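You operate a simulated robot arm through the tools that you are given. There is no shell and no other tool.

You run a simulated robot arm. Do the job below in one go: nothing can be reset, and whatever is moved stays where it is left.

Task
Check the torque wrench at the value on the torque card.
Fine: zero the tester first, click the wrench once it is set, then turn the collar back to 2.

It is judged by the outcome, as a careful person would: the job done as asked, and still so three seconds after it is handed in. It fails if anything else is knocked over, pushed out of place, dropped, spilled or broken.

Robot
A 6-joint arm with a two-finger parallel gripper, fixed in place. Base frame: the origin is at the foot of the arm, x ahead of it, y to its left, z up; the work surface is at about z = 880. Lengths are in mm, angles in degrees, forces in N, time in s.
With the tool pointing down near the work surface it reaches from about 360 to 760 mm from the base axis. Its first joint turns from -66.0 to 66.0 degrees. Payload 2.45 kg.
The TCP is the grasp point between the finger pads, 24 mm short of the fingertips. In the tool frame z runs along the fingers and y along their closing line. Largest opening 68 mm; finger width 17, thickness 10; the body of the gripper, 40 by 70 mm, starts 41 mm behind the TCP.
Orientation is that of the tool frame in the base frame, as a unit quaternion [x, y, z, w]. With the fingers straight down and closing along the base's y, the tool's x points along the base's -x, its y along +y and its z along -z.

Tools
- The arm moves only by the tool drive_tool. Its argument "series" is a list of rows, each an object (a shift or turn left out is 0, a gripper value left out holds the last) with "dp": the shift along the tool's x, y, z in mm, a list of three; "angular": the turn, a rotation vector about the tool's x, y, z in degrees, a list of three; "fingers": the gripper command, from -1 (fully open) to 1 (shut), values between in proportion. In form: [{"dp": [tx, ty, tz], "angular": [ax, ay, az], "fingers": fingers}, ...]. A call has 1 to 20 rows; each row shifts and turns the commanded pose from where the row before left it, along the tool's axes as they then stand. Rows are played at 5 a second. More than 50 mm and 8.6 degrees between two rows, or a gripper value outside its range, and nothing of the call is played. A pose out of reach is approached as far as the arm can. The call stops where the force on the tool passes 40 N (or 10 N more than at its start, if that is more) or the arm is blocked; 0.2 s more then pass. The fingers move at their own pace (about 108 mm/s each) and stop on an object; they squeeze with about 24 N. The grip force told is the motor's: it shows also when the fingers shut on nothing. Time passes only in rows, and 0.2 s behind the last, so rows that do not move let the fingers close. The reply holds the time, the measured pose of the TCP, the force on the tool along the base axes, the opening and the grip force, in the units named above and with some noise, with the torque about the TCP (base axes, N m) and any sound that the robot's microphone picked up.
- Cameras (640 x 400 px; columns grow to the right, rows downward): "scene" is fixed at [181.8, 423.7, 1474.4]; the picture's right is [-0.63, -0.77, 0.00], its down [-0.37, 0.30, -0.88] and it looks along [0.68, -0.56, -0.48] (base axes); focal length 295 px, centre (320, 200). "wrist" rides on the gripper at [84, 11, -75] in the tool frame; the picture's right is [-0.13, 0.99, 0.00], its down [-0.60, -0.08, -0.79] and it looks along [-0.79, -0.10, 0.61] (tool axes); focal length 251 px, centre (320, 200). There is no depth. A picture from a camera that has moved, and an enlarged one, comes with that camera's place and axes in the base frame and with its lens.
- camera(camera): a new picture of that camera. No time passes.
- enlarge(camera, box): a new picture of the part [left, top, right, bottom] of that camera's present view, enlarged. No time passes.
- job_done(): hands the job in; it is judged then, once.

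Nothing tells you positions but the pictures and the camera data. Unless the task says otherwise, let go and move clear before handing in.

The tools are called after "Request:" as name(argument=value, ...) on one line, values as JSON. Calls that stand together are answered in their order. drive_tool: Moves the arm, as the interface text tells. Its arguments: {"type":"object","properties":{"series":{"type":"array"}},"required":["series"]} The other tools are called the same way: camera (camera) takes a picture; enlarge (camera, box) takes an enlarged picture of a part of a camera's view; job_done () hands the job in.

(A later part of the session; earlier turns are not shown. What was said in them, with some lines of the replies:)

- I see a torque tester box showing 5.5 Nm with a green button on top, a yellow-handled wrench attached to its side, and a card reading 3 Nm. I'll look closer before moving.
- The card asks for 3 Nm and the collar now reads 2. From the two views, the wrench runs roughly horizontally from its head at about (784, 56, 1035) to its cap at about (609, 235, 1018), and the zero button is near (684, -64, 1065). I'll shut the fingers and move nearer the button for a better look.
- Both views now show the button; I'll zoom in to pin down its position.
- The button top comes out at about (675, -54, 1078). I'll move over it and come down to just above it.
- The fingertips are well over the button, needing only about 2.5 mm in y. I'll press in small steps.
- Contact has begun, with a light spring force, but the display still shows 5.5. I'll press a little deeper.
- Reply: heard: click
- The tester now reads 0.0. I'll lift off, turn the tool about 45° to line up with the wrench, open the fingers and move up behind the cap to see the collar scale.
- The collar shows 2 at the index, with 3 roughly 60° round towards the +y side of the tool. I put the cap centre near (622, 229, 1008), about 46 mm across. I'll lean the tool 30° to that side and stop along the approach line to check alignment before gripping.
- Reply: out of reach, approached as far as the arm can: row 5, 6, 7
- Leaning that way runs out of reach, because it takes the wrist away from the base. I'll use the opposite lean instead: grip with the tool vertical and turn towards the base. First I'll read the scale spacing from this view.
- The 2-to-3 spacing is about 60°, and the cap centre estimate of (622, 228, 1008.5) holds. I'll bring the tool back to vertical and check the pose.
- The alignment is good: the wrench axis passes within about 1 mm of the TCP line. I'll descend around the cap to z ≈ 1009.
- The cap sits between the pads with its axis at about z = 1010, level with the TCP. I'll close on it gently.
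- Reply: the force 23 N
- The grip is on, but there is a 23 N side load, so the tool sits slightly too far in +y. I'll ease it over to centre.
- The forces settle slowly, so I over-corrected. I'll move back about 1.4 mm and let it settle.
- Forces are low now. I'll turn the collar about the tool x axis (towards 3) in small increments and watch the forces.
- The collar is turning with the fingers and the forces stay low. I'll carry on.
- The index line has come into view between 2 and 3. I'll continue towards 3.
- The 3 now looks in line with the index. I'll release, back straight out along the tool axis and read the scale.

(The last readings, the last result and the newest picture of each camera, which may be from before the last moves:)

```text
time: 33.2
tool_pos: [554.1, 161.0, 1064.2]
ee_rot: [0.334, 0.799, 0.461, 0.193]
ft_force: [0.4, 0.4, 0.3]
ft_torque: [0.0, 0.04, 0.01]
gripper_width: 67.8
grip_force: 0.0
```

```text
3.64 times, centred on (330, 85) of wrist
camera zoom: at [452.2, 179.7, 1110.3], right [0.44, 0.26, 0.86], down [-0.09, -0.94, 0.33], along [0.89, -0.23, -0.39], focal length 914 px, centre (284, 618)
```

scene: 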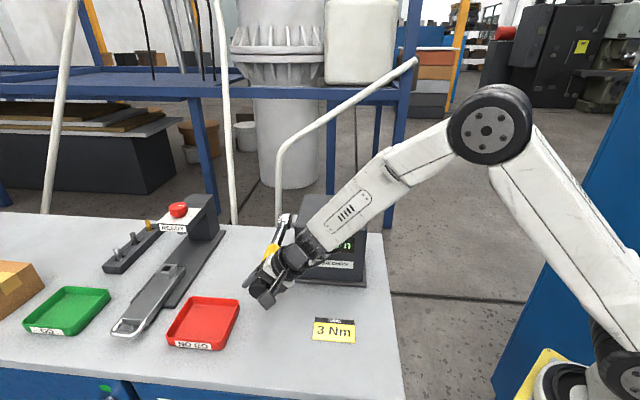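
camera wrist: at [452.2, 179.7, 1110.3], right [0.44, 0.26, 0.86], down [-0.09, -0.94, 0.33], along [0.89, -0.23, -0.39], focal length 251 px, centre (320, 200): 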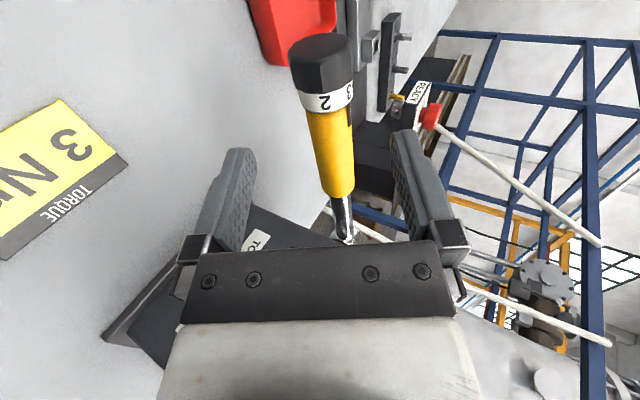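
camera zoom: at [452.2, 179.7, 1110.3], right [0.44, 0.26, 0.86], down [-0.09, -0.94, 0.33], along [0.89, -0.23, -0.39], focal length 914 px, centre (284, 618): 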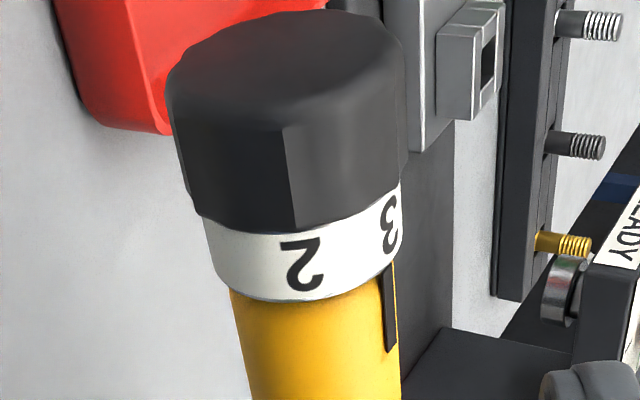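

The 3 is at the index, perhaps a couple of degrees past. I'll return to the same viewpoint I used for the 2 and compare directly.

Request:
drive_tool(series=[{"dp": [0, 39, -22.5], "fingers": -1}, {"dp": [0, 39, -22.5]}, {"angular": [7.5, 0, 0]}, {"angular": [7.5, 0, 0]}, {"angular": [7.5, 0, 0]}, {"angular": [7.5, 0, 0]}, {"angular": [7.5, 0, 0]}, {"angular": [7.5, 0, 0]}, {"angular": [7.5, 0, 0]}, {"angular": [7.5, 0, 0]}, {"dp": [24.7, 30.6, 2.5]}, {"dp": [24.7, 30.6, 2.5]}, {"dp": [24.7, 30.6, 2.5]}, {}, {}])

Request:
enlarge(camera="wrist", box=[260, 90, 420, 190])

Request:
camera(camera="scene")

```text
time: 36.4
tool_pos: [569.4, 277.3, 1146.0]
ee_rot: [0.386, 0.923, 0.001, 0.0]
ft_force: [-0.2, 0.5, 0.1]
ft_torque: [0.0, -0.03, -0.03]
gripper_width: 68.2
grip_force: 0.1
```

```text
4.00 times, centred on (340, 140) of wrist
camera zoom: at [517.3, 346.2, 1219.6], right [0.8, 0.6, 0.0], down [0.37, -0.49, 0.79], along [0.48, -0.63, -0.61], focal length 1006 px, centre (240, 440)
```

zoom: 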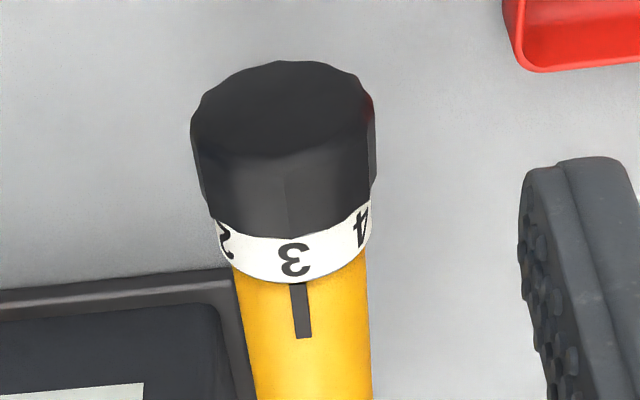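

```text
taken
```

scene: 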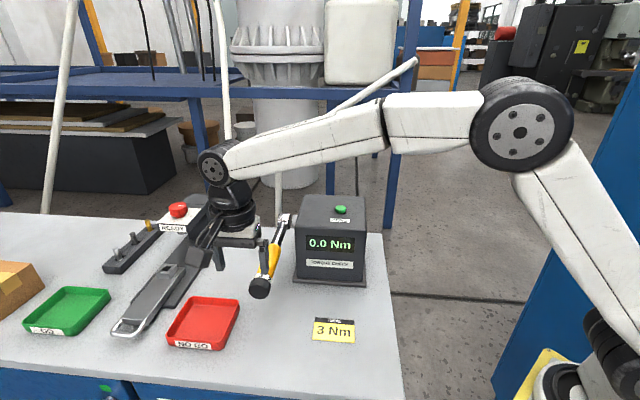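

From the same viewpoint, 3 sits at the index exactly as 2 did before, so the wrench is set. Next I'll shut the fingers and move above the yellow handle, about 20 mm inboard of the scale, to press down on it.

Request:
drive_tool(series=[{"fingers": 1}, {"dp": [-39.1, 1.03, 0]}, {"dp": [-39.1, 1.03, 0]}, {"dp": [-39.1, 1.03, 0]}, {"dp": [0, 0, 30]}, {"dp": [0, 0, 26]}, {}, {}])

Request:
camera(camera="wrist")

Request:
enlarge(camera="scene", box=[220, 200, 380, 310])

```text
time: 38.2
tool_pos: [650.8, 195.0, 1091.3]
ee_rot: [0.386, 0.923, 0.0, -0.001]
ft_force: [-0.3, -0.5, 0.9]
ft_torque: [-0.02, 0.01, 0.0]
gripper_width: 0.0
grip_force: 23.5
```

```text
taken
camera wrist: at [600.0, 263.3, 1165.6], right [0.8, 0.6, 0.0], down [0.37, -0.49, 0.79], along [0.48, -0.63, -0.61], focal length 251 px, centre (320, 200)
```

wrist: 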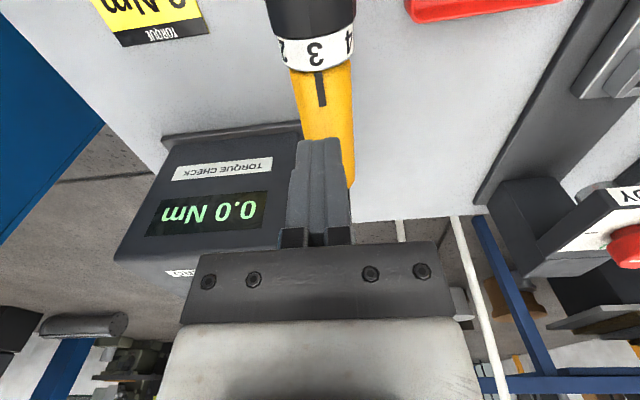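

```text
3.64 times, centred on (300, 255) of scene
camera zoom: at [181.8, 423.7, 1474.4], right [-0.63, -0.77, 0.0], down [-0.37, 0.3, -0.88], along [0.68, -0.56, -0.48], focal length 1071 px, centre (393, 0)
```

zoom: 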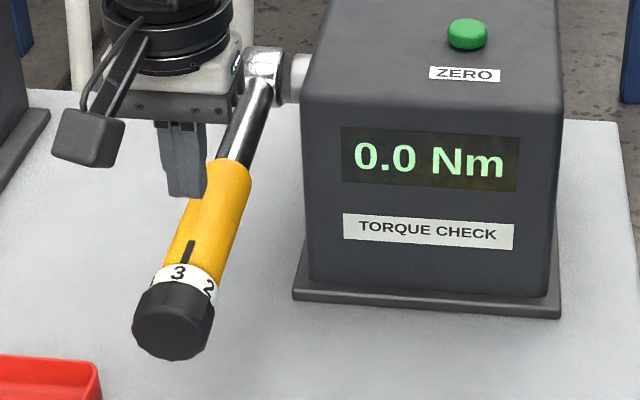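

The fingers sit over the handle, within a couple of millimetres of its axis. I'll nudge +1.5 mm in y and descend until first contact.

Request:
drive_tool(series=[{"dp": [0, 1.5, 15]}, {"dp": [0, 0, 13]}, {"dp": [0, 0, 4]}, {"dp": [0, 0, 2]}, {}])

Request:
enlarge(camera="scene", box=[220, 200, 380, 310])

```text
time: 39.4
tool_pos: [651.7, 196.8, 1055.6]
ee_rot: [0.386, 0.922, 0.0, -0.001]
ft_force: [-0.1, -0.1, 0.1]
ft_torque: [0.02, -0.02, 0.0]
gripper_width: 0.0
grip_force: 23.6
```

```text
3.64 times, centred on (300, 255) of scene
camera zoom: at [181.8, 423.7, 1474.4], right [-0.63, -0.77, 0.0], down [-0.37, 0.3, -0.88], along [0.68, -0.56, -0.48], focal length 1071 px, centre (393, 0)
```

zoom: 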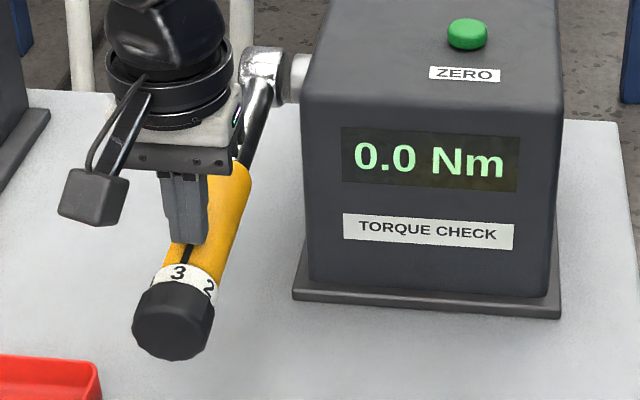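

Request:
drive_tool(series=[{"dp": [0, 0, 1]}, {"dp": [0, 0, 1]}, {}])

Request:
enlarge(camera="wrist", box=[240, 0, 400, 200])

```text
time: 40.2
tool_pos: [652.8, 197.2, 1055.1]
ee_rot: [0.386, 0.922, 0.0, 0.0]
ft_force: [-1.2, 0.6, 0.0]
ft_torque: [-0.02, -0.01, 0.01]
gripper_width: 0.2
grip_force: 23.4
```

```text
2.00 times, centred on (320, 100) of wrist
camera zoom: at [601.2, 265.7, 1129.1], right [0.8, 0.6, 0.0], down [0.37, -0.49, 0.79], along [0.48, -0.63, -0.61], focal length 503 px, centre (320, 400)
```

zoom: 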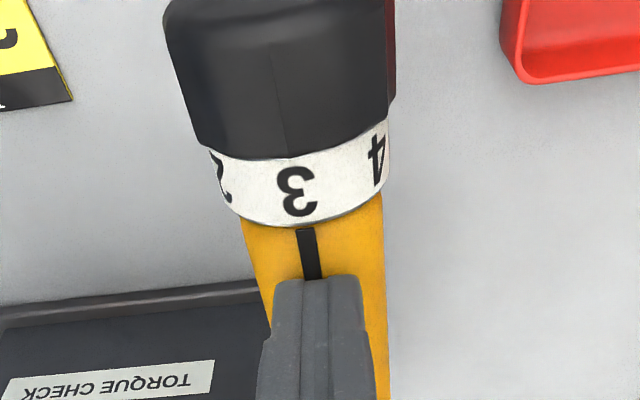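

The fingertips are centred on the handle. I'll continue down in small steps.

Request:
drive_tool(series=[{"dp": [0, 0, 1]}, {"dp": [0, 0, 1]}, {}, {}])

Request:
drive_tool(series=[{"dp": [0, 0, 0.7]}, {}, {}])

```text
time: 41.2
tool_pos: [652.5, 197.0, 1052.7]
ee_rot: [0.386, 0.923, 0.0, 0.0]
ft_force: [-0.6, 0.2, 1.6]
ft_torque: [0.0, 0.01, -0.01]
gripper_width: 0.1
grip_force: 23.5
```

```text
time: 42.0
tool_pos: [653.4, 196.9, 1052.6]
ee_rot: [0.386, 0.923, 0.0, 0.0]
ft_force: [-1.0, 0.3, 0.8]
ft_torque: [0.02, 0.02, -0.03]
gripper_width: 0.1
grip_force: 23.7
```

Request:
drive_tool(series=[{"dp": [0, 0, 0.7]}, {}, {}])

Request:
drive_tool(series=[{"dp": [0, 0, 0.7]}, {}, {}])

```text
time: 42.8
tool_pos: [652.9, 196.9, 1051.7]
ee_rot: [0.386, 0.923, 0.0, 0.0]
ft_force: [0.3, -0.3, 2.2]
ft_torque: [-0.02, -0.02, -0.03]
gripper_width: 0.0
grip_force: 23.2
```

```text
time: 43.6
tool_pos: [653.1, 197.1, 1051.2]
ee_rot: [0.385, 0.923, 0.0, 0.0]
ft_force: [-0.4, 0.1, 2.9]
ft_torque: [0.02, 0.03, 0.02]
gripper_width: 0.0
grip_force: 23.6
```

Contact is made and the force is building gently. I'll check the display.

Request:
drive_tool(series=[{"dp": [0, 0, 1]}, {"dp": [0, 0, 1]}, {}])

Request:
enlarge(camera="scene", box=[220, 200, 380, 310])

```text
time: 44.4
tool_pos: [653.1, 196.7, 1048.8]
ee_rot: [0.386, 0.923, 0.0, 0.0]
ft_force: [-0.1, 2.8, 4.6]
ft_torque: [0.0, 0.01, -0.02]
gripper_width: 0.1
grip_force: 23.8
```

```text
3.64 times, centred on (300, 255) of scene
camera zoom: at [181.7, 423.7, 1474.4], right [-0.63, -0.77, 0.0], down [-0.37, 0.3, -0.88], along [0.68, -0.56, -0.48], focal length 1071 px, centre (393, 0)
```

zoom: 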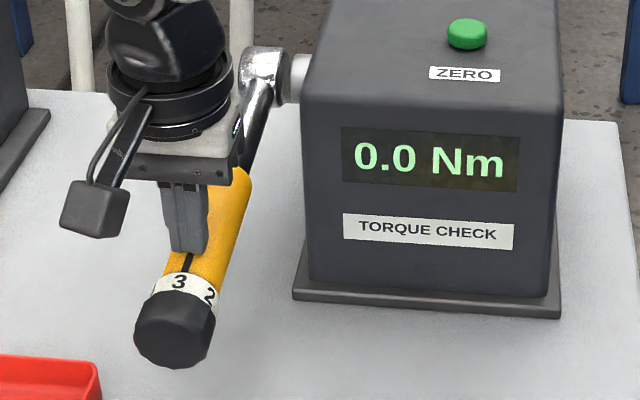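

It behaves like a spring of roughly 1.2 N/mm. I'll keep pressing in 1 mm steps and listen for the click.

Request:
drive_tool(series=[{"dp": [0, 0, 1]}, {"dp": [0, 0, 1]}, {"dp": [0, 0, 1]}, {}])

Request:
drive_tool(series=[{"dp": [0, 0, 1]}, {"dp": [0, 0, 1]}, {}])

```text
time: 45.4
tool_pos: [652.1, 196.4, 1045.8]
ee_rot: [0.386, 0.923, 0.001, 0.0]
ft_force: [-0.8, 0.8, 6.3]
ft_torque: [-0.03, 0.0, 0.06]
gripper_width: 0.0
grip_force: 23.7
```

```text
time: 46.2
tool_pos: [653.0, 198.0, 1043.8]
ee_rot: [0.386, 0.922, 0.0, -0.001]
ft_force: [0.4, -3.1, 8.5]
ft_torque: [-0.16, -0.05, 0.0]
gripper_width: 0.1
grip_force: 23.8
```

Request:
drive_tool(series=[{"dp": [0, 0, 1]}, {"dp": [0, 0, 1]}, {}])

Request:
enlarge(camera="scene", box=[220, 200, 380, 310])

```text
time: 47.0
tool_pos: [652.0, 197.7, 1042.6]
ee_rot: [0.386, 0.922, 0.001, 0.001]
ft_force: [1.2, -2.3, 10.1]
ft_torque: [-0.15, -0.08, -0.01]
gripper_width: 0.0
grip_force: 23.4
```

```text
3.64 times, centred on (300, 255) of scene
camera zoom: at [181.6, 423.6, 1474.5], right [-0.63, -0.77, 0.0], down [-0.37, 0.3, -0.88], along [0.68, -0.56, -0.48], focal length 1071 px, centre (393, 0)
```

zoom: 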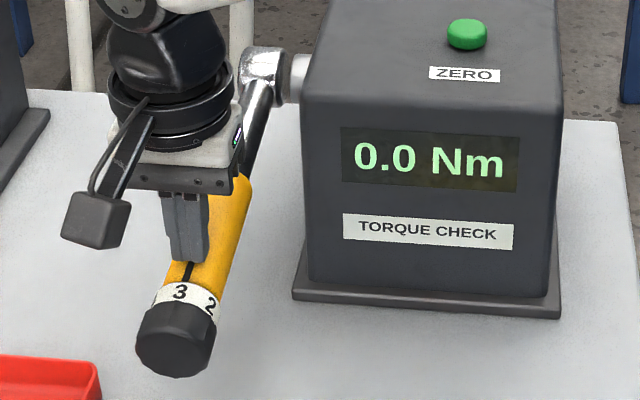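

Request:
drive_tool(series=[{"dp": [0, 0, 1]}, {"dp": [0, 0, 1]}, {}])

Request:
drive_tool(series=[{"dp": [0, 0, 1]}, {"dp": [0, 0, 1]}, {}])

```text
time: 47.8
tool_pos: [652.5, 198.9, 1040.0]
ee_rot: [0.386, 0.923, 0.0, 0.0]
ft_force: [-2.2, -2.2, 12.4]
ft_torque: [-0.15, 0.0, -0.04]
gripper_width: 0.0
grip_force: 23.7
```

```text
time: 48.6
tool_pos: [652.3, 197.8, 1037.4]
ee_rot: [0.386, 0.922, 0.001, -0.001]
ft_force: [-0.6, 0.3, 8.2]
ft_torque: [-0.05, -0.01, 0.01]
gripper_width: 0.2
grip_force: 23.8
```

Request:
enlarge(camera="scene", box=[220, 200, 380, 310])

Request:
enlarge(camera="wrist", box=[240, 0, 400, 200])

```text
3.64 times, centred on (300, 255) of scene
camera zoom: at [181.6, 423.7, 1474.5], right [-0.63, -0.77, 0.0], down [-0.37, 0.3, -0.88], along [0.68, -0.56, -0.48], focal length 1071 px, centre (393, 0)
```

zoom: 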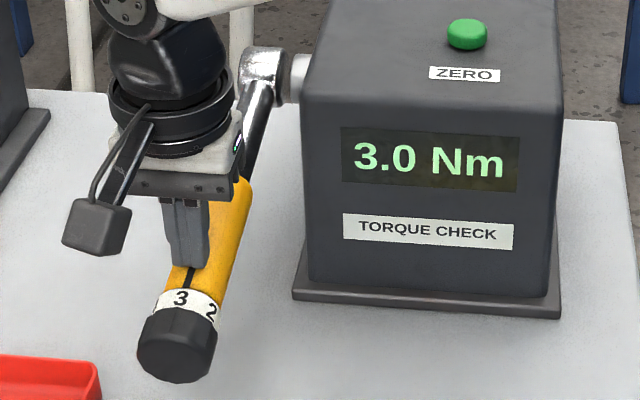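

```text
2.00 times, centred on (320, 100) of wrist
camera zoom: at [601.5, 265.7, 1112.1], right [0.8, 0.6, 0.0], down [0.37, -0.49, 0.79], along [0.48, -0.63, -0.61], focal length 503 px, centre (320, 400)
```

zoom: 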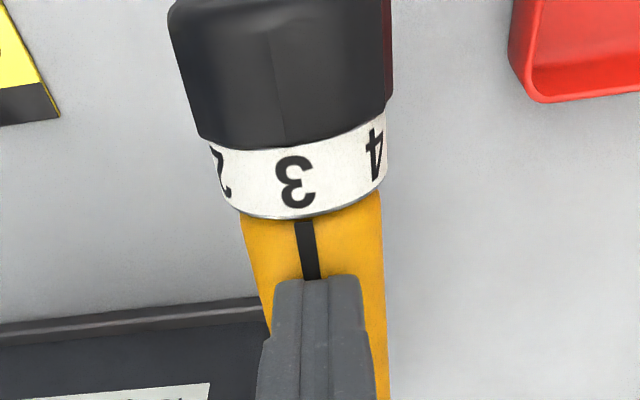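

The display shows 3.0 Nm and the force dropped, so the wrench has clicked. I'll ease off gently, retrace to the viewing pose and check everything.

Request:
drive_tool(series=[{"dp": [0, 0, -2]}, {"dp": [0, 0, -2]}, {"dp": [0, 0, -2]}, {"dp": [0, 0, -2]}, {"dp": [0, 0, -2]}, {"dp": [0, 0, -2]}, {"dp": [0, 0, -2]}, {"dp": [0, 0, -2]}, {"dp": [0, 0, -2]}, {"dp": [0, 0, -2]}, {"dp": [0, 0, -20]}, {"dp": [0, 0, -23]}, {"dp": [0, 0, -23]}, {"dp": [0, 0, -23.1]}, {"dp": [39.1, -1.53, 0]}, {"dp": [39.1, -1.53, 0]}, {"dp": [39.1, -1.53, 0]}, {"fingers": -1}, {}, {}])

Request:
enlarge(camera="wrist", box=[260, 90, 420, 190])

Request:
enlarge(camera="scene", box=[220, 200, 380, 310])

```text
time: 52.8
tool_pos: [567.4, 279.4, 1145.8]
ee_rot: [0.386, 0.923, -0.001, 0.0]
ft_force: [0.2, -0.3, 0.4]
ft_torque: [-0.01, 0.03, 0.02]
gripper_width: 68.0
grip_force: 0.0
```

```text
4.00 times, centred on (340, 140) of wrist
camera zoom: at [515.4, 346.7, 1219.9], right [0.8, 0.6, 0.0], down [0.37, -0.49, 0.79], along [0.48, -0.63, -0.61], focal length 1006 px, centre (240, 440)
```

zoom: 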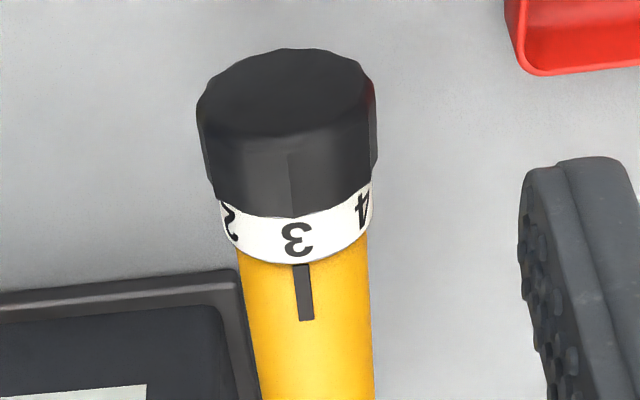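

```text
3.64 times, centred on (300, 255) of scene
camera zoom: at [181.8, 423.7, 1474.4], right [-0.63, -0.77, 0.0], down [-0.37, 0.3, -0.88], along [0.68, -0.56, -0.48], focal length 1071 px, centre (393, 0)
```

zoom: 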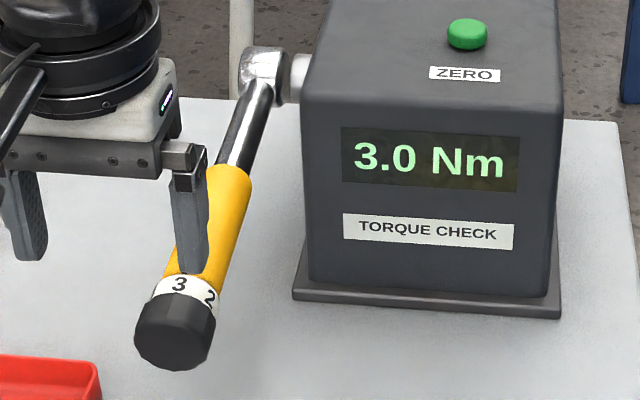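

The wrench clicked at 3.0 Nm, and it now rests several millimetres lower at the cap than before. I'll retrace to the leaned pre-grasp pose with open fingers and re-measure the cap before gripping.

Request:
drive_tool(series=[{"dp": [-24.7, -30.6, -2.5], "fingers": -1}, {"dp": [-24.7, -30.6, -2.5]}, {"dp": [-24.7, -30.6, -2.5]}, {"angular": [-7.5, 0, 0]}, {"angular": [-7.5, 0, 0]}, {"angular": [-7.5, 0, 0]}, {"angular": [-7.5, 0, 0]}, {"angular": [-7.5, 0, 0]}, {"angular": [-7.5, 0, 0]}, {"angular": [-7.5, 0, 0]}, {"angular": [-7.5, 0, 0]}, {"dp": [0, -39, 22.5]}, {"dp": [0, -39, 22.5]}, {}, {}])

Request:
camera(camera="wrist")

Request:
enlarge(camera="scene", box=[230, 210, 350, 310])

```text
time: 56.0
tool_pos: [554.8, 159.5, 1063.5]
ee_rot: [0.335, 0.799, 0.461, 0.193]
ft_force: [1.1, 0.1, 0.8]
ft_torque: [0.01, 0.01, -0.01]
gripper_width: 67.9
grip_force: 0.1
```

```text
taken
camera wrist: at [453.5, 177.5, 1109.8], right [0.44, 0.26, 0.86], down [-0.09, -0.94, 0.33], along [0.89, -0.23, -0.39], focal length 251 px, centre (320, 200)
```

wrist: 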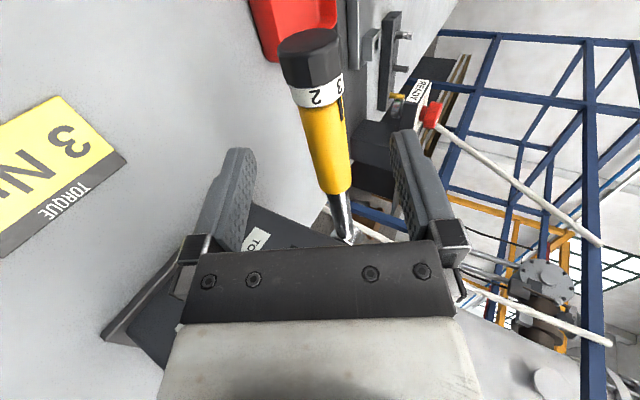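

```text
4.00 times, centred on (290, 260) of scene
camera zoom: at [181.8, 423.7, 1474.4], right [-0.63, -0.77, 0.0], down [-0.37, 0.3, -0.88], along [0.68, -0.56, -0.48], focal length 1178 px, centre (440, -40)
```

zoom: 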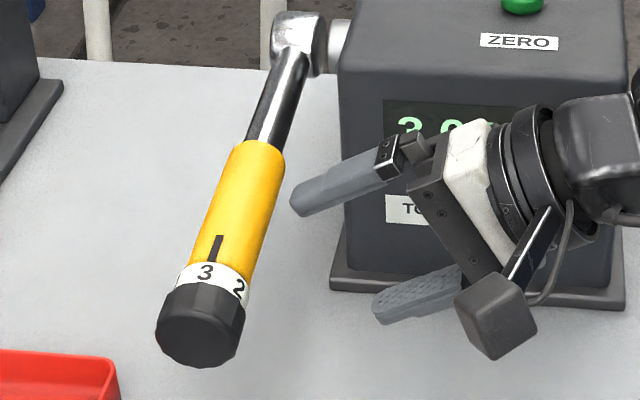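

The cap is about 7.3 mm lower than before, and the wrench slopes roughly 6° down toward its end. I'll correct for both, matching the tool's turning axis to the wrench, then approach part way and check.

Request:
drive_tool(series=[{"dp": [5.2, -6.3, 3.65], "fingers": -1}, {"angular": [0, -3, -5.2]}, {"dp": [0, 0, 25]}, {"dp": [0, 0, 25]}, {"dp": [0, 0, 15]}, {}, {}])

Request:
camera(camera="wrist")

Request:
enlarge(camera="scene", box=[230, 210, 350, 310])

```text
time: 57.6
tool_pos: [591.8, 200.7, 1024.3]
ee_rot: [0.31, 0.808, 0.443, 0.235]
ft_force: [-0.8, 0.6, 0.1]
ft_torque: [0.01, 0.02, -0.01]
gripper_width: 67.9
grip_force: 0.0
```

```text
taken
camera wrist: at [488.0, 223.4, 1062.0], right [0.38, 0.32, 0.87], down [-0.12, -0.91, 0.39], along [0.92, -0.25, -0.31], focal length 251 px, centre (320, 200)
```

wrist: 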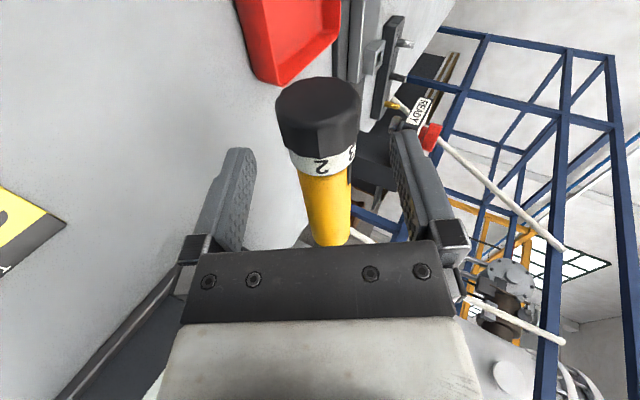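

```text
4.00 times, centred on (290, 260) of scene
camera zoom: at [181.8, 423.7, 1474.4], right [-0.63, -0.77, 0.0], down [-0.37, 0.3, -0.88], along [0.68, -0.56, -0.48], focal length 1178 px, centre (440, -40)
```

zoom: 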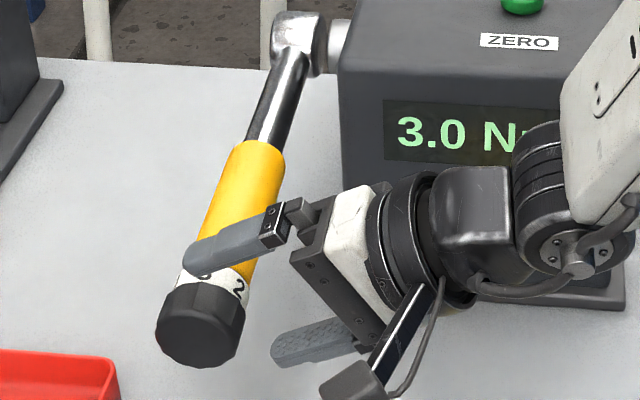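

Request:
enlarge(camera="wrist", box=[250, 70, 390, 250])

```text
2.22 times, centred on (320, 160) of wrist
camera zoom: at [488.0, 223.4, 1062.0], right [0.38, 0.32, 0.87], down [-0.12, -0.91, 0.39], along [0.92, -0.25, -0.31], focal length 559 px, centre (320, 289)
```

zoom: 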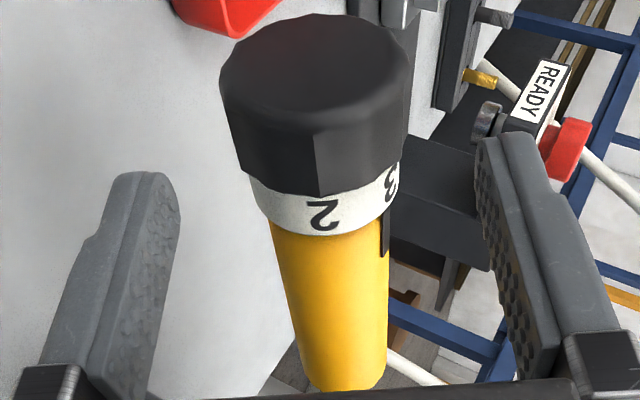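

The cap is centred between the fingers to about 1 mm, and the tilt needs reducing by about 2°. I'll adjust and finish the approach.

Request:
drive_tool(series=[{"dp": [-0.5, -1, 0], "angular": [0, 1, 1.8], "fingers": -1}, {"dp": [0, 0, 15]}, {"dp": [0, 0, 15]}, {"dp": [0, 0, 15]}, {}, {}])

Request:
camera(camera="wrist")

Request:
enlarge(camera="scene", box=[230, 210, 350, 310])

```text
time: 59.0
tool_pos: [622.0, 226.0, 1000.4]
ee_rot: [0.319, 0.805, 0.449, 0.221]
ft_force: [0.1, 1.0, -0.4]
ft_torque: [-0.03, 0.0, 0.01]
gripper_width: 68.3
grip_force: 0.0
```

```text
taken
camera wrist: at [518.7, 247.5, 1041.9], right [0.4, 0.3, 0.87], down [-0.11, -0.92, 0.37], along [0.91, -0.24, -0.34], focal length 251 px, centre (320, 200)
```

wrist: 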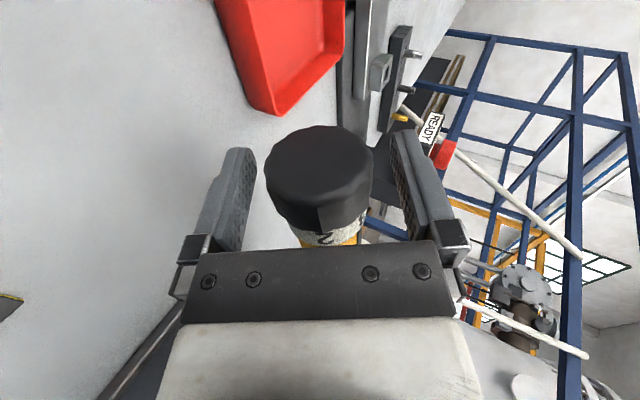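

```text
4.00 times, centred on (290, 260) of scene
camera zoom: at [181.8, 423.7, 1474.4], right [-0.63, -0.77, 0.0], down [-0.37, 0.3, -0.88], along [0.68, -0.56, -0.48], focal length 1178 px, centre (440, -40)
```

zoom: 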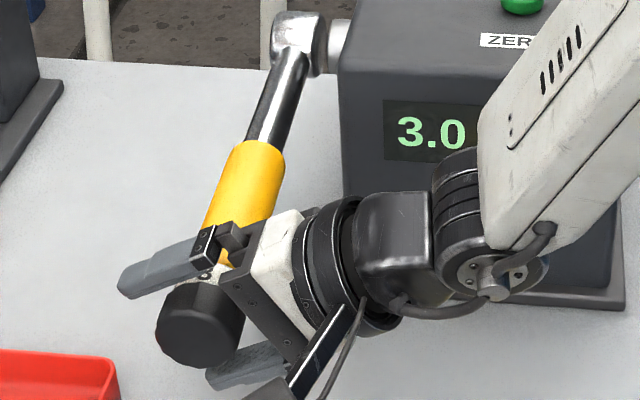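

The cap is centred. I'll close gently and let the forces settle.

Request:
drive_tool(series=[{"fingers": -0.4}, {"fingers": -0.34}, {"fingers": -0.3}, {"fingers": 1}, {}, {}, {}])

Request:
camera(camera="wrist")

```text
time: 60.6
tool_pos: [623.0, 226.8, 1001.8]
ee_rot: [0.318, 0.805, 0.45, 0.221]
ft_force: [8.8, 8.8, 3.4]
ft_torque: [0.11, 0.15, -0.63]
gripper_width: 43.8
grip_force: 45.1
```

```text
taken
camera wrist: at [519.2, 247.9, 1042.4], right [0.4, 0.3, 0.87], down [-0.11, -0.92, 0.37], along [0.91, -0.24, -0.34], focal length 251 px, centre (320, 200)
```

wrist: 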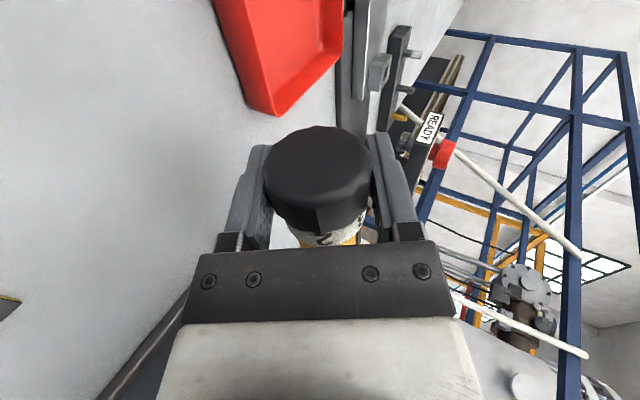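

Request:
drive_tool(series=[{"dp": [0, 1.2, 0.2]}, {}, {}, {}, {}, {}])

```text
time: 62.0
tool_pos: [622.1, 227.1, 1002.0]
ee_rot: [0.319, 0.805, 0.45, 0.221]
ft_force: [12.8, 12.6, 0.5]
ft_torque: [0.65, 0.61, -0.51]
gripper_width: 44.0
grip_force: 45.3
```

Request:
drive_tool(series=[{"dp": [0, 0.5, 0.87]}, {}, {}, {}])

```text
time: 63.0
tool_pos: [622.9, 227.0, 1002.0]
ee_rot: [0.319, 0.805, 0.449, 0.22]
ft_force: [2.2, 3.9, 2.2]
ft_torque: [0.45, 0.41, -0.2]
gripper_width: 44.0
grip_force: 45.0
```

Forces are low. I'll turn the collar back (+x rotation) in small steps.

Request:
drive_tool(series=[{"angular": [4, 0, 0]}, {"angular": [4, 0, 0]}, {"angular": [4, 0, 0]}, {}, {}])

Request:
camera(camera="wrist")

```text
time: 64.2
tool_pos: [621.9, 226.9, 1001.5]
ee_rot: [0.342, 0.847, 0.363, 0.186]
ft_force: [-2.8, -8.1, 2.1]
ft_torque: [0.47, 0.42, -0.37]
gripper_width: 43.9
grip_force: 45.6
```

```text
taken
camera wrist: at [526.7, 256.3, 1054.1], right [0.53, 0.41, 0.74], down [-0.06, -0.86, 0.51], along [0.85, -0.32, -0.43], focal length 251 px, centre (320, 200)
```

wrist: 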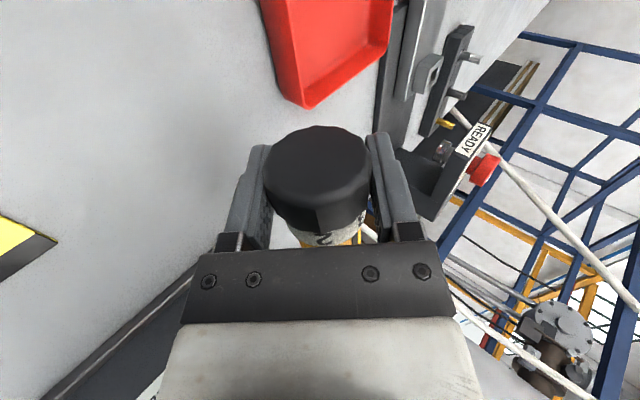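

Request:
drive_tool(series=[{"angular": [4, 0, 0]}, {"angular": [4, 0, 0]}, {"angular": [4, 0, 0]}, {"angular": [4, 0, 0]}, {}, {}])

```text
time: 65.6
tool_pos: [623.5, 226.1, 1002.9]
ee_rot: [0.358, 0.881, 0.273, 0.144]
ft_force: [-0.5, -29.7, 6.0]
ft_torque: [-0.12, -0.19, -1.01]
gripper_width: 43.7
grip_force: 44.8
out of reach, approached as far as the arm can: row 4
```

The last row hit a reach limit and a side force built up. I'll pause and see how it settles.

Request:
drive_tool(series=[{}])

Request:
camera(camera="scene")

Request:
camera(camera="wrist")

```text
time: 66.0
tool_pos: [623.9, 226.7, 1002.5]
ee_rot: [0.359, 0.881, 0.272, 0.143]
ft_force: [1.0, -28.6, 5.3]
ft_torque: [0.07, -0.04, -0.93]
gripper_width: 44.0
grip_force: 44.5
```

```text
taken
```

scene: 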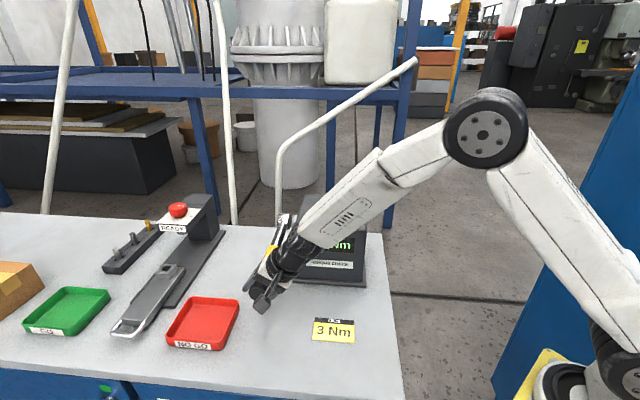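

```text
taken
camera wrist: at [536.0, 265.2, 1064.3], right [0.64, 0.5, 0.59], down [0.03, -0.77, 0.63], along [0.77, -0.39, -0.51], focal length 251 px, centre (320, 200)
```

wrist: 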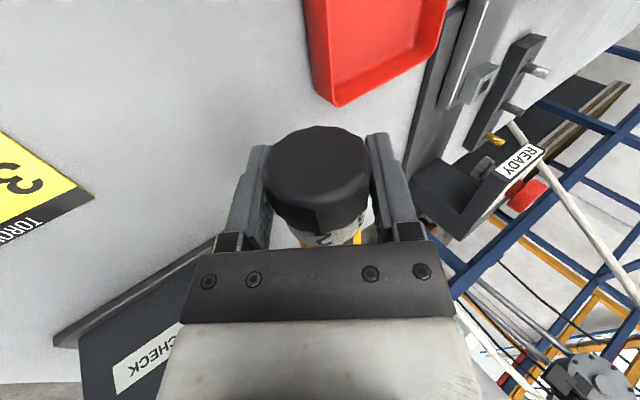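

The arm is near a wrist singularity, with the forearm in line with the tool, and that caused the deviation. I'll relieve the load, let go here with the collar part-way back, and regrasp nearer vertical.

Request:
drive_tool(series=[{"dp": [-1.2, -0.2, -1.2]}, {}, {}, {}])

```text
time: 67.0
tool_pos: [622.6, 226.3, 1003.4]
ee_rot: [0.355, 0.883, 0.273, 0.141]
ft_force: [0.2, -2.8, 0.7]
ft_torque: [0.56, 0.47, -0.87]
gripper_width: 43.7
grip_force: 45.0
```

Forces are small again. I'll try continuing with finer steps and watch closely.

Request:
drive_tool(series=[{"angular": [1.5, 0, 0]}, {"angular": [1.5, 0, 0]}, {}])

```text
time: 67.8
tool_pos: [622.4, 226.1, 1003.3]
ee_rot: [0.358, 0.89, 0.249, 0.131]
ft_force: [-9.1, 3.5, 1.9]
ft_torque: [0.18, 0.2, -0.34]
gripper_width: 43.7
grip_force: 45.3
```

Request:
drive_tool(series=[{"angular": [1.5, 0, 0]}, {"angular": [1.5, 0, 0]}, {"angular": [1.5, 0, 0]}, {}])

```text
time: 68.8
tool_pos: [622.8, 226.2, 1003.0]
ee_rot: [0.365, 0.898, 0.215, 0.117]
ft_force: [-8.3, 6.4, 0.4]
ft_torque: [0.38, 0.37, -0.27]
gripper_width: 43.4
grip_force: 44.8
```

Request:
drive_tool(series=[{"dp": [0.5, 0, 0], "angular": [2, 0, 0]}, {"angular": [2, 0, 0]}, {"angular": [2, 0, 0]}, {"angular": [2, 0, 0]}, {}])

Request:
enlarge(camera="wrist", box=[280, 180, 400, 260])

```text
time: 70.0
tool_pos: [622.3, 225.6, 1002.8]
ee_rot: [0.372, 0.911, 0.151, 0.092]
ft_force: [-9.0, -6.4, 2.3]
ft_torque: [0.33, 0.3, -0.59]
gripper_width: 43.6
grip_force: 45.1
```

```text
5.00 times, centred on (340, 220) of wrist
camera zoom: at [549.2, 278.4, 1072.1], right [0.74, 0.58, 0.35], down [0.15, -0.64, 0.75], along [0.66, -0.5, -0.56], focal length 1257 px, centre (220, 100)
```

zoom: 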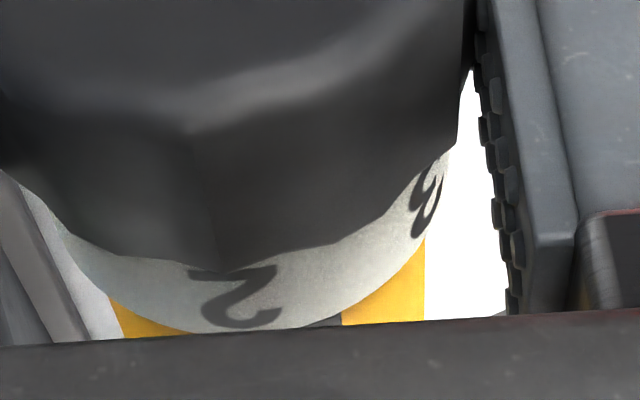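

Request:
drive_tool(series=[{"dp": [0, -0.5, 0], "angular": [2.5, 0, 0]}, {"angular": [2.5, 0, 0]}, {"angular": [2.5, 0, 0]}, {"angular": [2.5, 0, 0]}, {}])

Request:
enlarge(camera="wrist", box=[280, 180, 400, 260])

```text
time: 71.2
tool_pos: [622.7, 227.8, 1004.0]
ee_rot: [0.378, 0.921, 0.071, 0.06]
ft_force: [-2.9, -0.5, 1.1]
ft_torque: [0.39, 0.35, -0.7]
gripper_width: 43.5
grip_force: 44.7
```

```text
5.00 times, centred on (340, 220) of wrist
camera zoom: at [558.1, 287.5, 1074.0], right [0.77, 0.61, 0.18], down [0.24, -0.55, 0.8], along [0.59, -0.57, -0.57], focal length 1257 px, centre (220, 100)
```

zoom: 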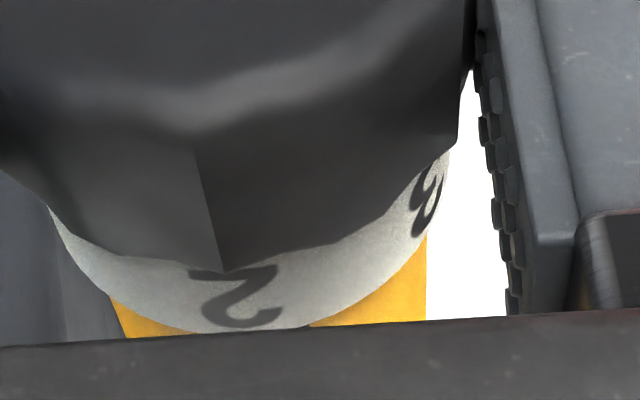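

The collar has come back about 50°, so roughly 10° remain.

Request:
drive_tool(series=[{"angular": [2.5, 0, 0]}, {"angular": [2.5, 0, 0]}, {"angular": [2.5, 0, 0]}, {"angular": [2.5, 0, 0]}, {}, {}])

Request:
enlarge(camera="wrist", box=[280, 180, 400, 260])

```text
time: 72.6
tool_pos: [623.3, 225.7, 1003.8]
ee_rot: [0.382, 0.924, -0.009, 0.027]
ft_force: [1.4, -1.4, 2.9]
ft_torque: [-0.16, -0.13, -0.47]
gripper_width: 43.7
grip_force: 45.4
```

```text
5.00 times, centred on (340, 220) of wrist
camera zoom: at [567.3, 296.7, 1073.0], right [0.79, 0.61, 0.01], down [0.34, -0.45, 0.83], along [0.51, -0.65, -0.56], focal length 1257 px, centre (220, 100)
```

zoom: 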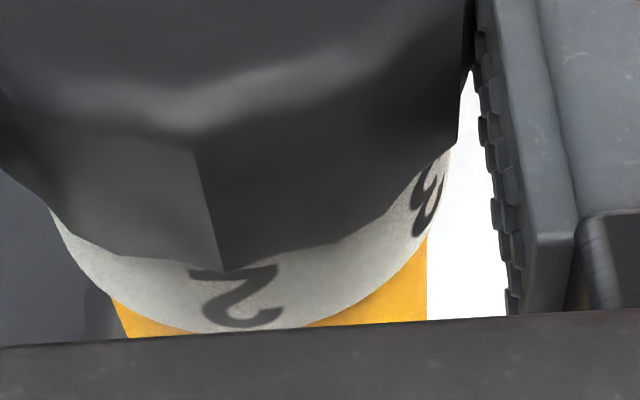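

The collar has turned about 60° back, with small forces. I'll release, lift clear and check the reading.

Request:
drive_tool(series=[{"fingers": -0.9}, {"fingers": -1}, {}, {"dp": [0, 0, -25]}, {"dp": [0, 0, -40]}, {"dp": [0, 0, -40]}, {"dp": [0, 0, -35]}, {"dp": [40, 0, 0]}, {"dp": [36, 0, 0]}, {}, {}])

Request:
enlarge(camera="wrist", box=[260, 90, 420, 190])

Request:
camera(camera="scene")

Request:
enlarge(camera="scene", box=[220, 200, 380, 310])

```text
time: 75.0
tool_pos: [561.2, 287.9, 1136.6]
ee_rot: [0.382, 0.924, -0.009, 0.027]
ft_force: [-0.9, -0.4, -0.1]
ft_torque: [-0.01, 0.02, 0.01]
gripper_width: 68.2
grip_force: 0.1
```

```text
4.00 times, centred on (340, 140) of wrist
camera zoom: at [507.2, 357.6, 1206.9], right [0.79, 0.61, 0.01], down [0.34, -0.45, 0.83], along [0.51, -0.65, -0.56], focal length 1006 px, centre (240, 440)
```

zoom: 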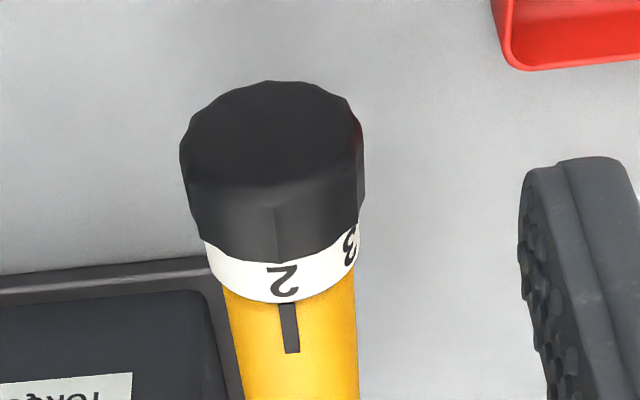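

```text
taken
```

scene: 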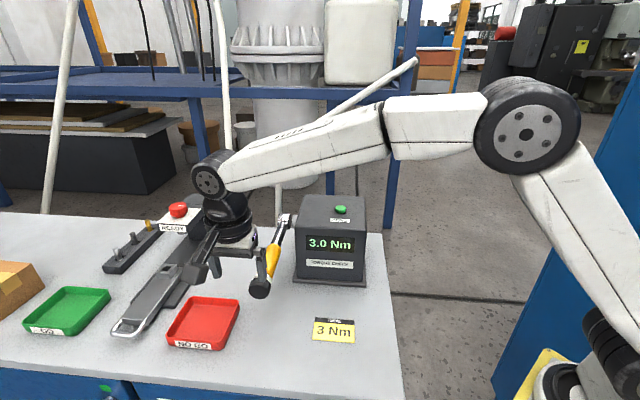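

```text
3.64 times, centred on (300, 255) of scene
camera zoom: at [181.8, 423.7, 1474.4], right [-0.63, -0.77, 0.0], down [-0.37, 0.3, -0.88], along [0.68, -0.56, -0.48], focal length 1071 px, centre (393, 0)
```

zoom: 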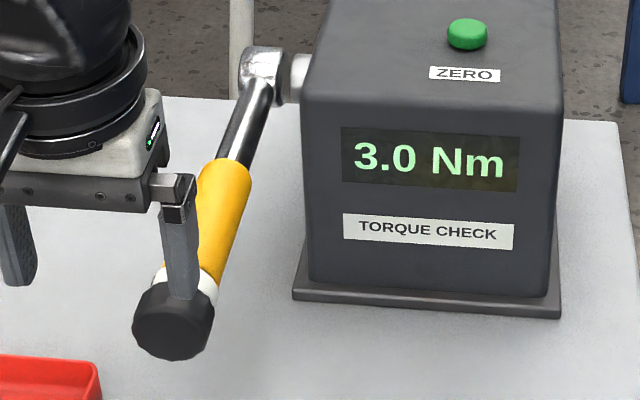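

The collar is back at 2, aligned as it was originally, and the display holds 3.0 Nm. I'll move the arm clear and do a final check.

Request:
drive_tool(series=[{"dp": [0, 0, -40]}, {"dp": [0, 0, -40]}, {"dp": [0, 0, -40]}, {"dp": [0, 0, -40]}, {"dp": [20, -40, 0]}, {"dp": [20, -40, 0]}, {"dp": [0, -40, 0]}, {}, {}])

Request:
camera(camera="scene")

Request:
enlarge(camera="scene", box=[250, 255, 298, 285])

Request:
enlarge(camera="scene", box=[220, 200, 380, 310])

```text
time: 77.0
tool_pos: [441.5, 233.1, 1295.2]
ee_rot: [0.382, 0.924, -0.009, 0.026]
ft_force: [0.4, 0.6, -0.2]
ft_torque: [0.0, 0.01, 0.0]
gripper_width: 68.0
grip_force: 0.2
```

```text
taken
```

scene: 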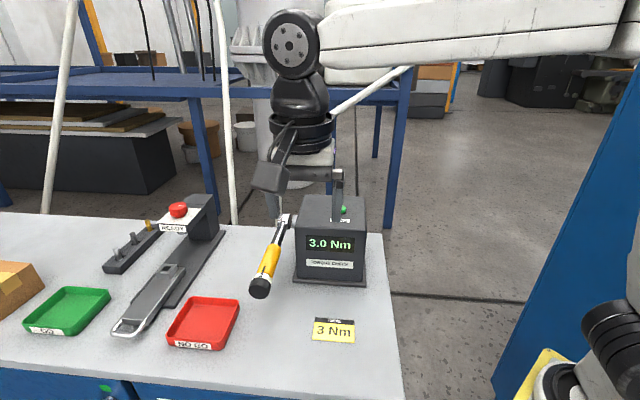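

```text
13.33 times, centred on (274, 270) of scene
camera zoom: at [181.8, 423.7, 1474.4], right [-0.63, -0.77, 0.0], down [-0.37, 0.3, -0.88], along [0.68, -0.56, -0.48], focal length 3928 px, centre (933, -733)
```

zoom: 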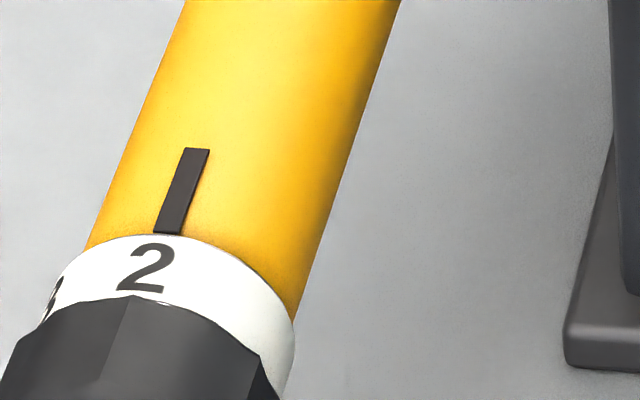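

```text
3.64 times, centred on (300, 255) of scene
camera zoom: at [181.8, 423.7, 1474.4], right [-0.63, -0.77, 0.0], down [-0.37, 0.3, -0.88], along [0.68, -0.56, -0.48], focal length 1071 px, centre (393, 0)
```

zoom: 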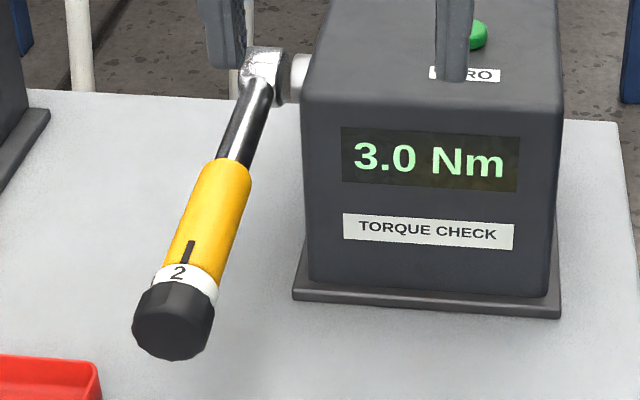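

The tester shows 3.0 Nm, the collar is back at 2, and the wrench is in its original position. Nothing else has moved and the arm is clear, so I'm handing the job in.

Request:
job_done()

```text
The job is handed in.
```

The torque wrench was checked at the card's 3 Nm, and the tester read 3.0 Nm when it clicked.

- **Zero:** I pressed the ZERO button first, and the display went from 5.5 to 0.0 Nm.
- **Set and click:** I turned the collar from 2 to 3, then pressed down on the handle once. The microphone reported no click sound. I'm relying on the force dropping suddenly as the display went to 3.0 Nm.
- **Reset:** I turned the collar back to 2, and the number lines up with the index mark as it did at the start.

After the click the wrench sat a few millimetres low. By the last picture it was back in its starting position. On the way back to 2 the arm put a brief side load of about 30 N on the collar. I eased it off, and nothing was knocked over or moved. The arm has let go and is clear.
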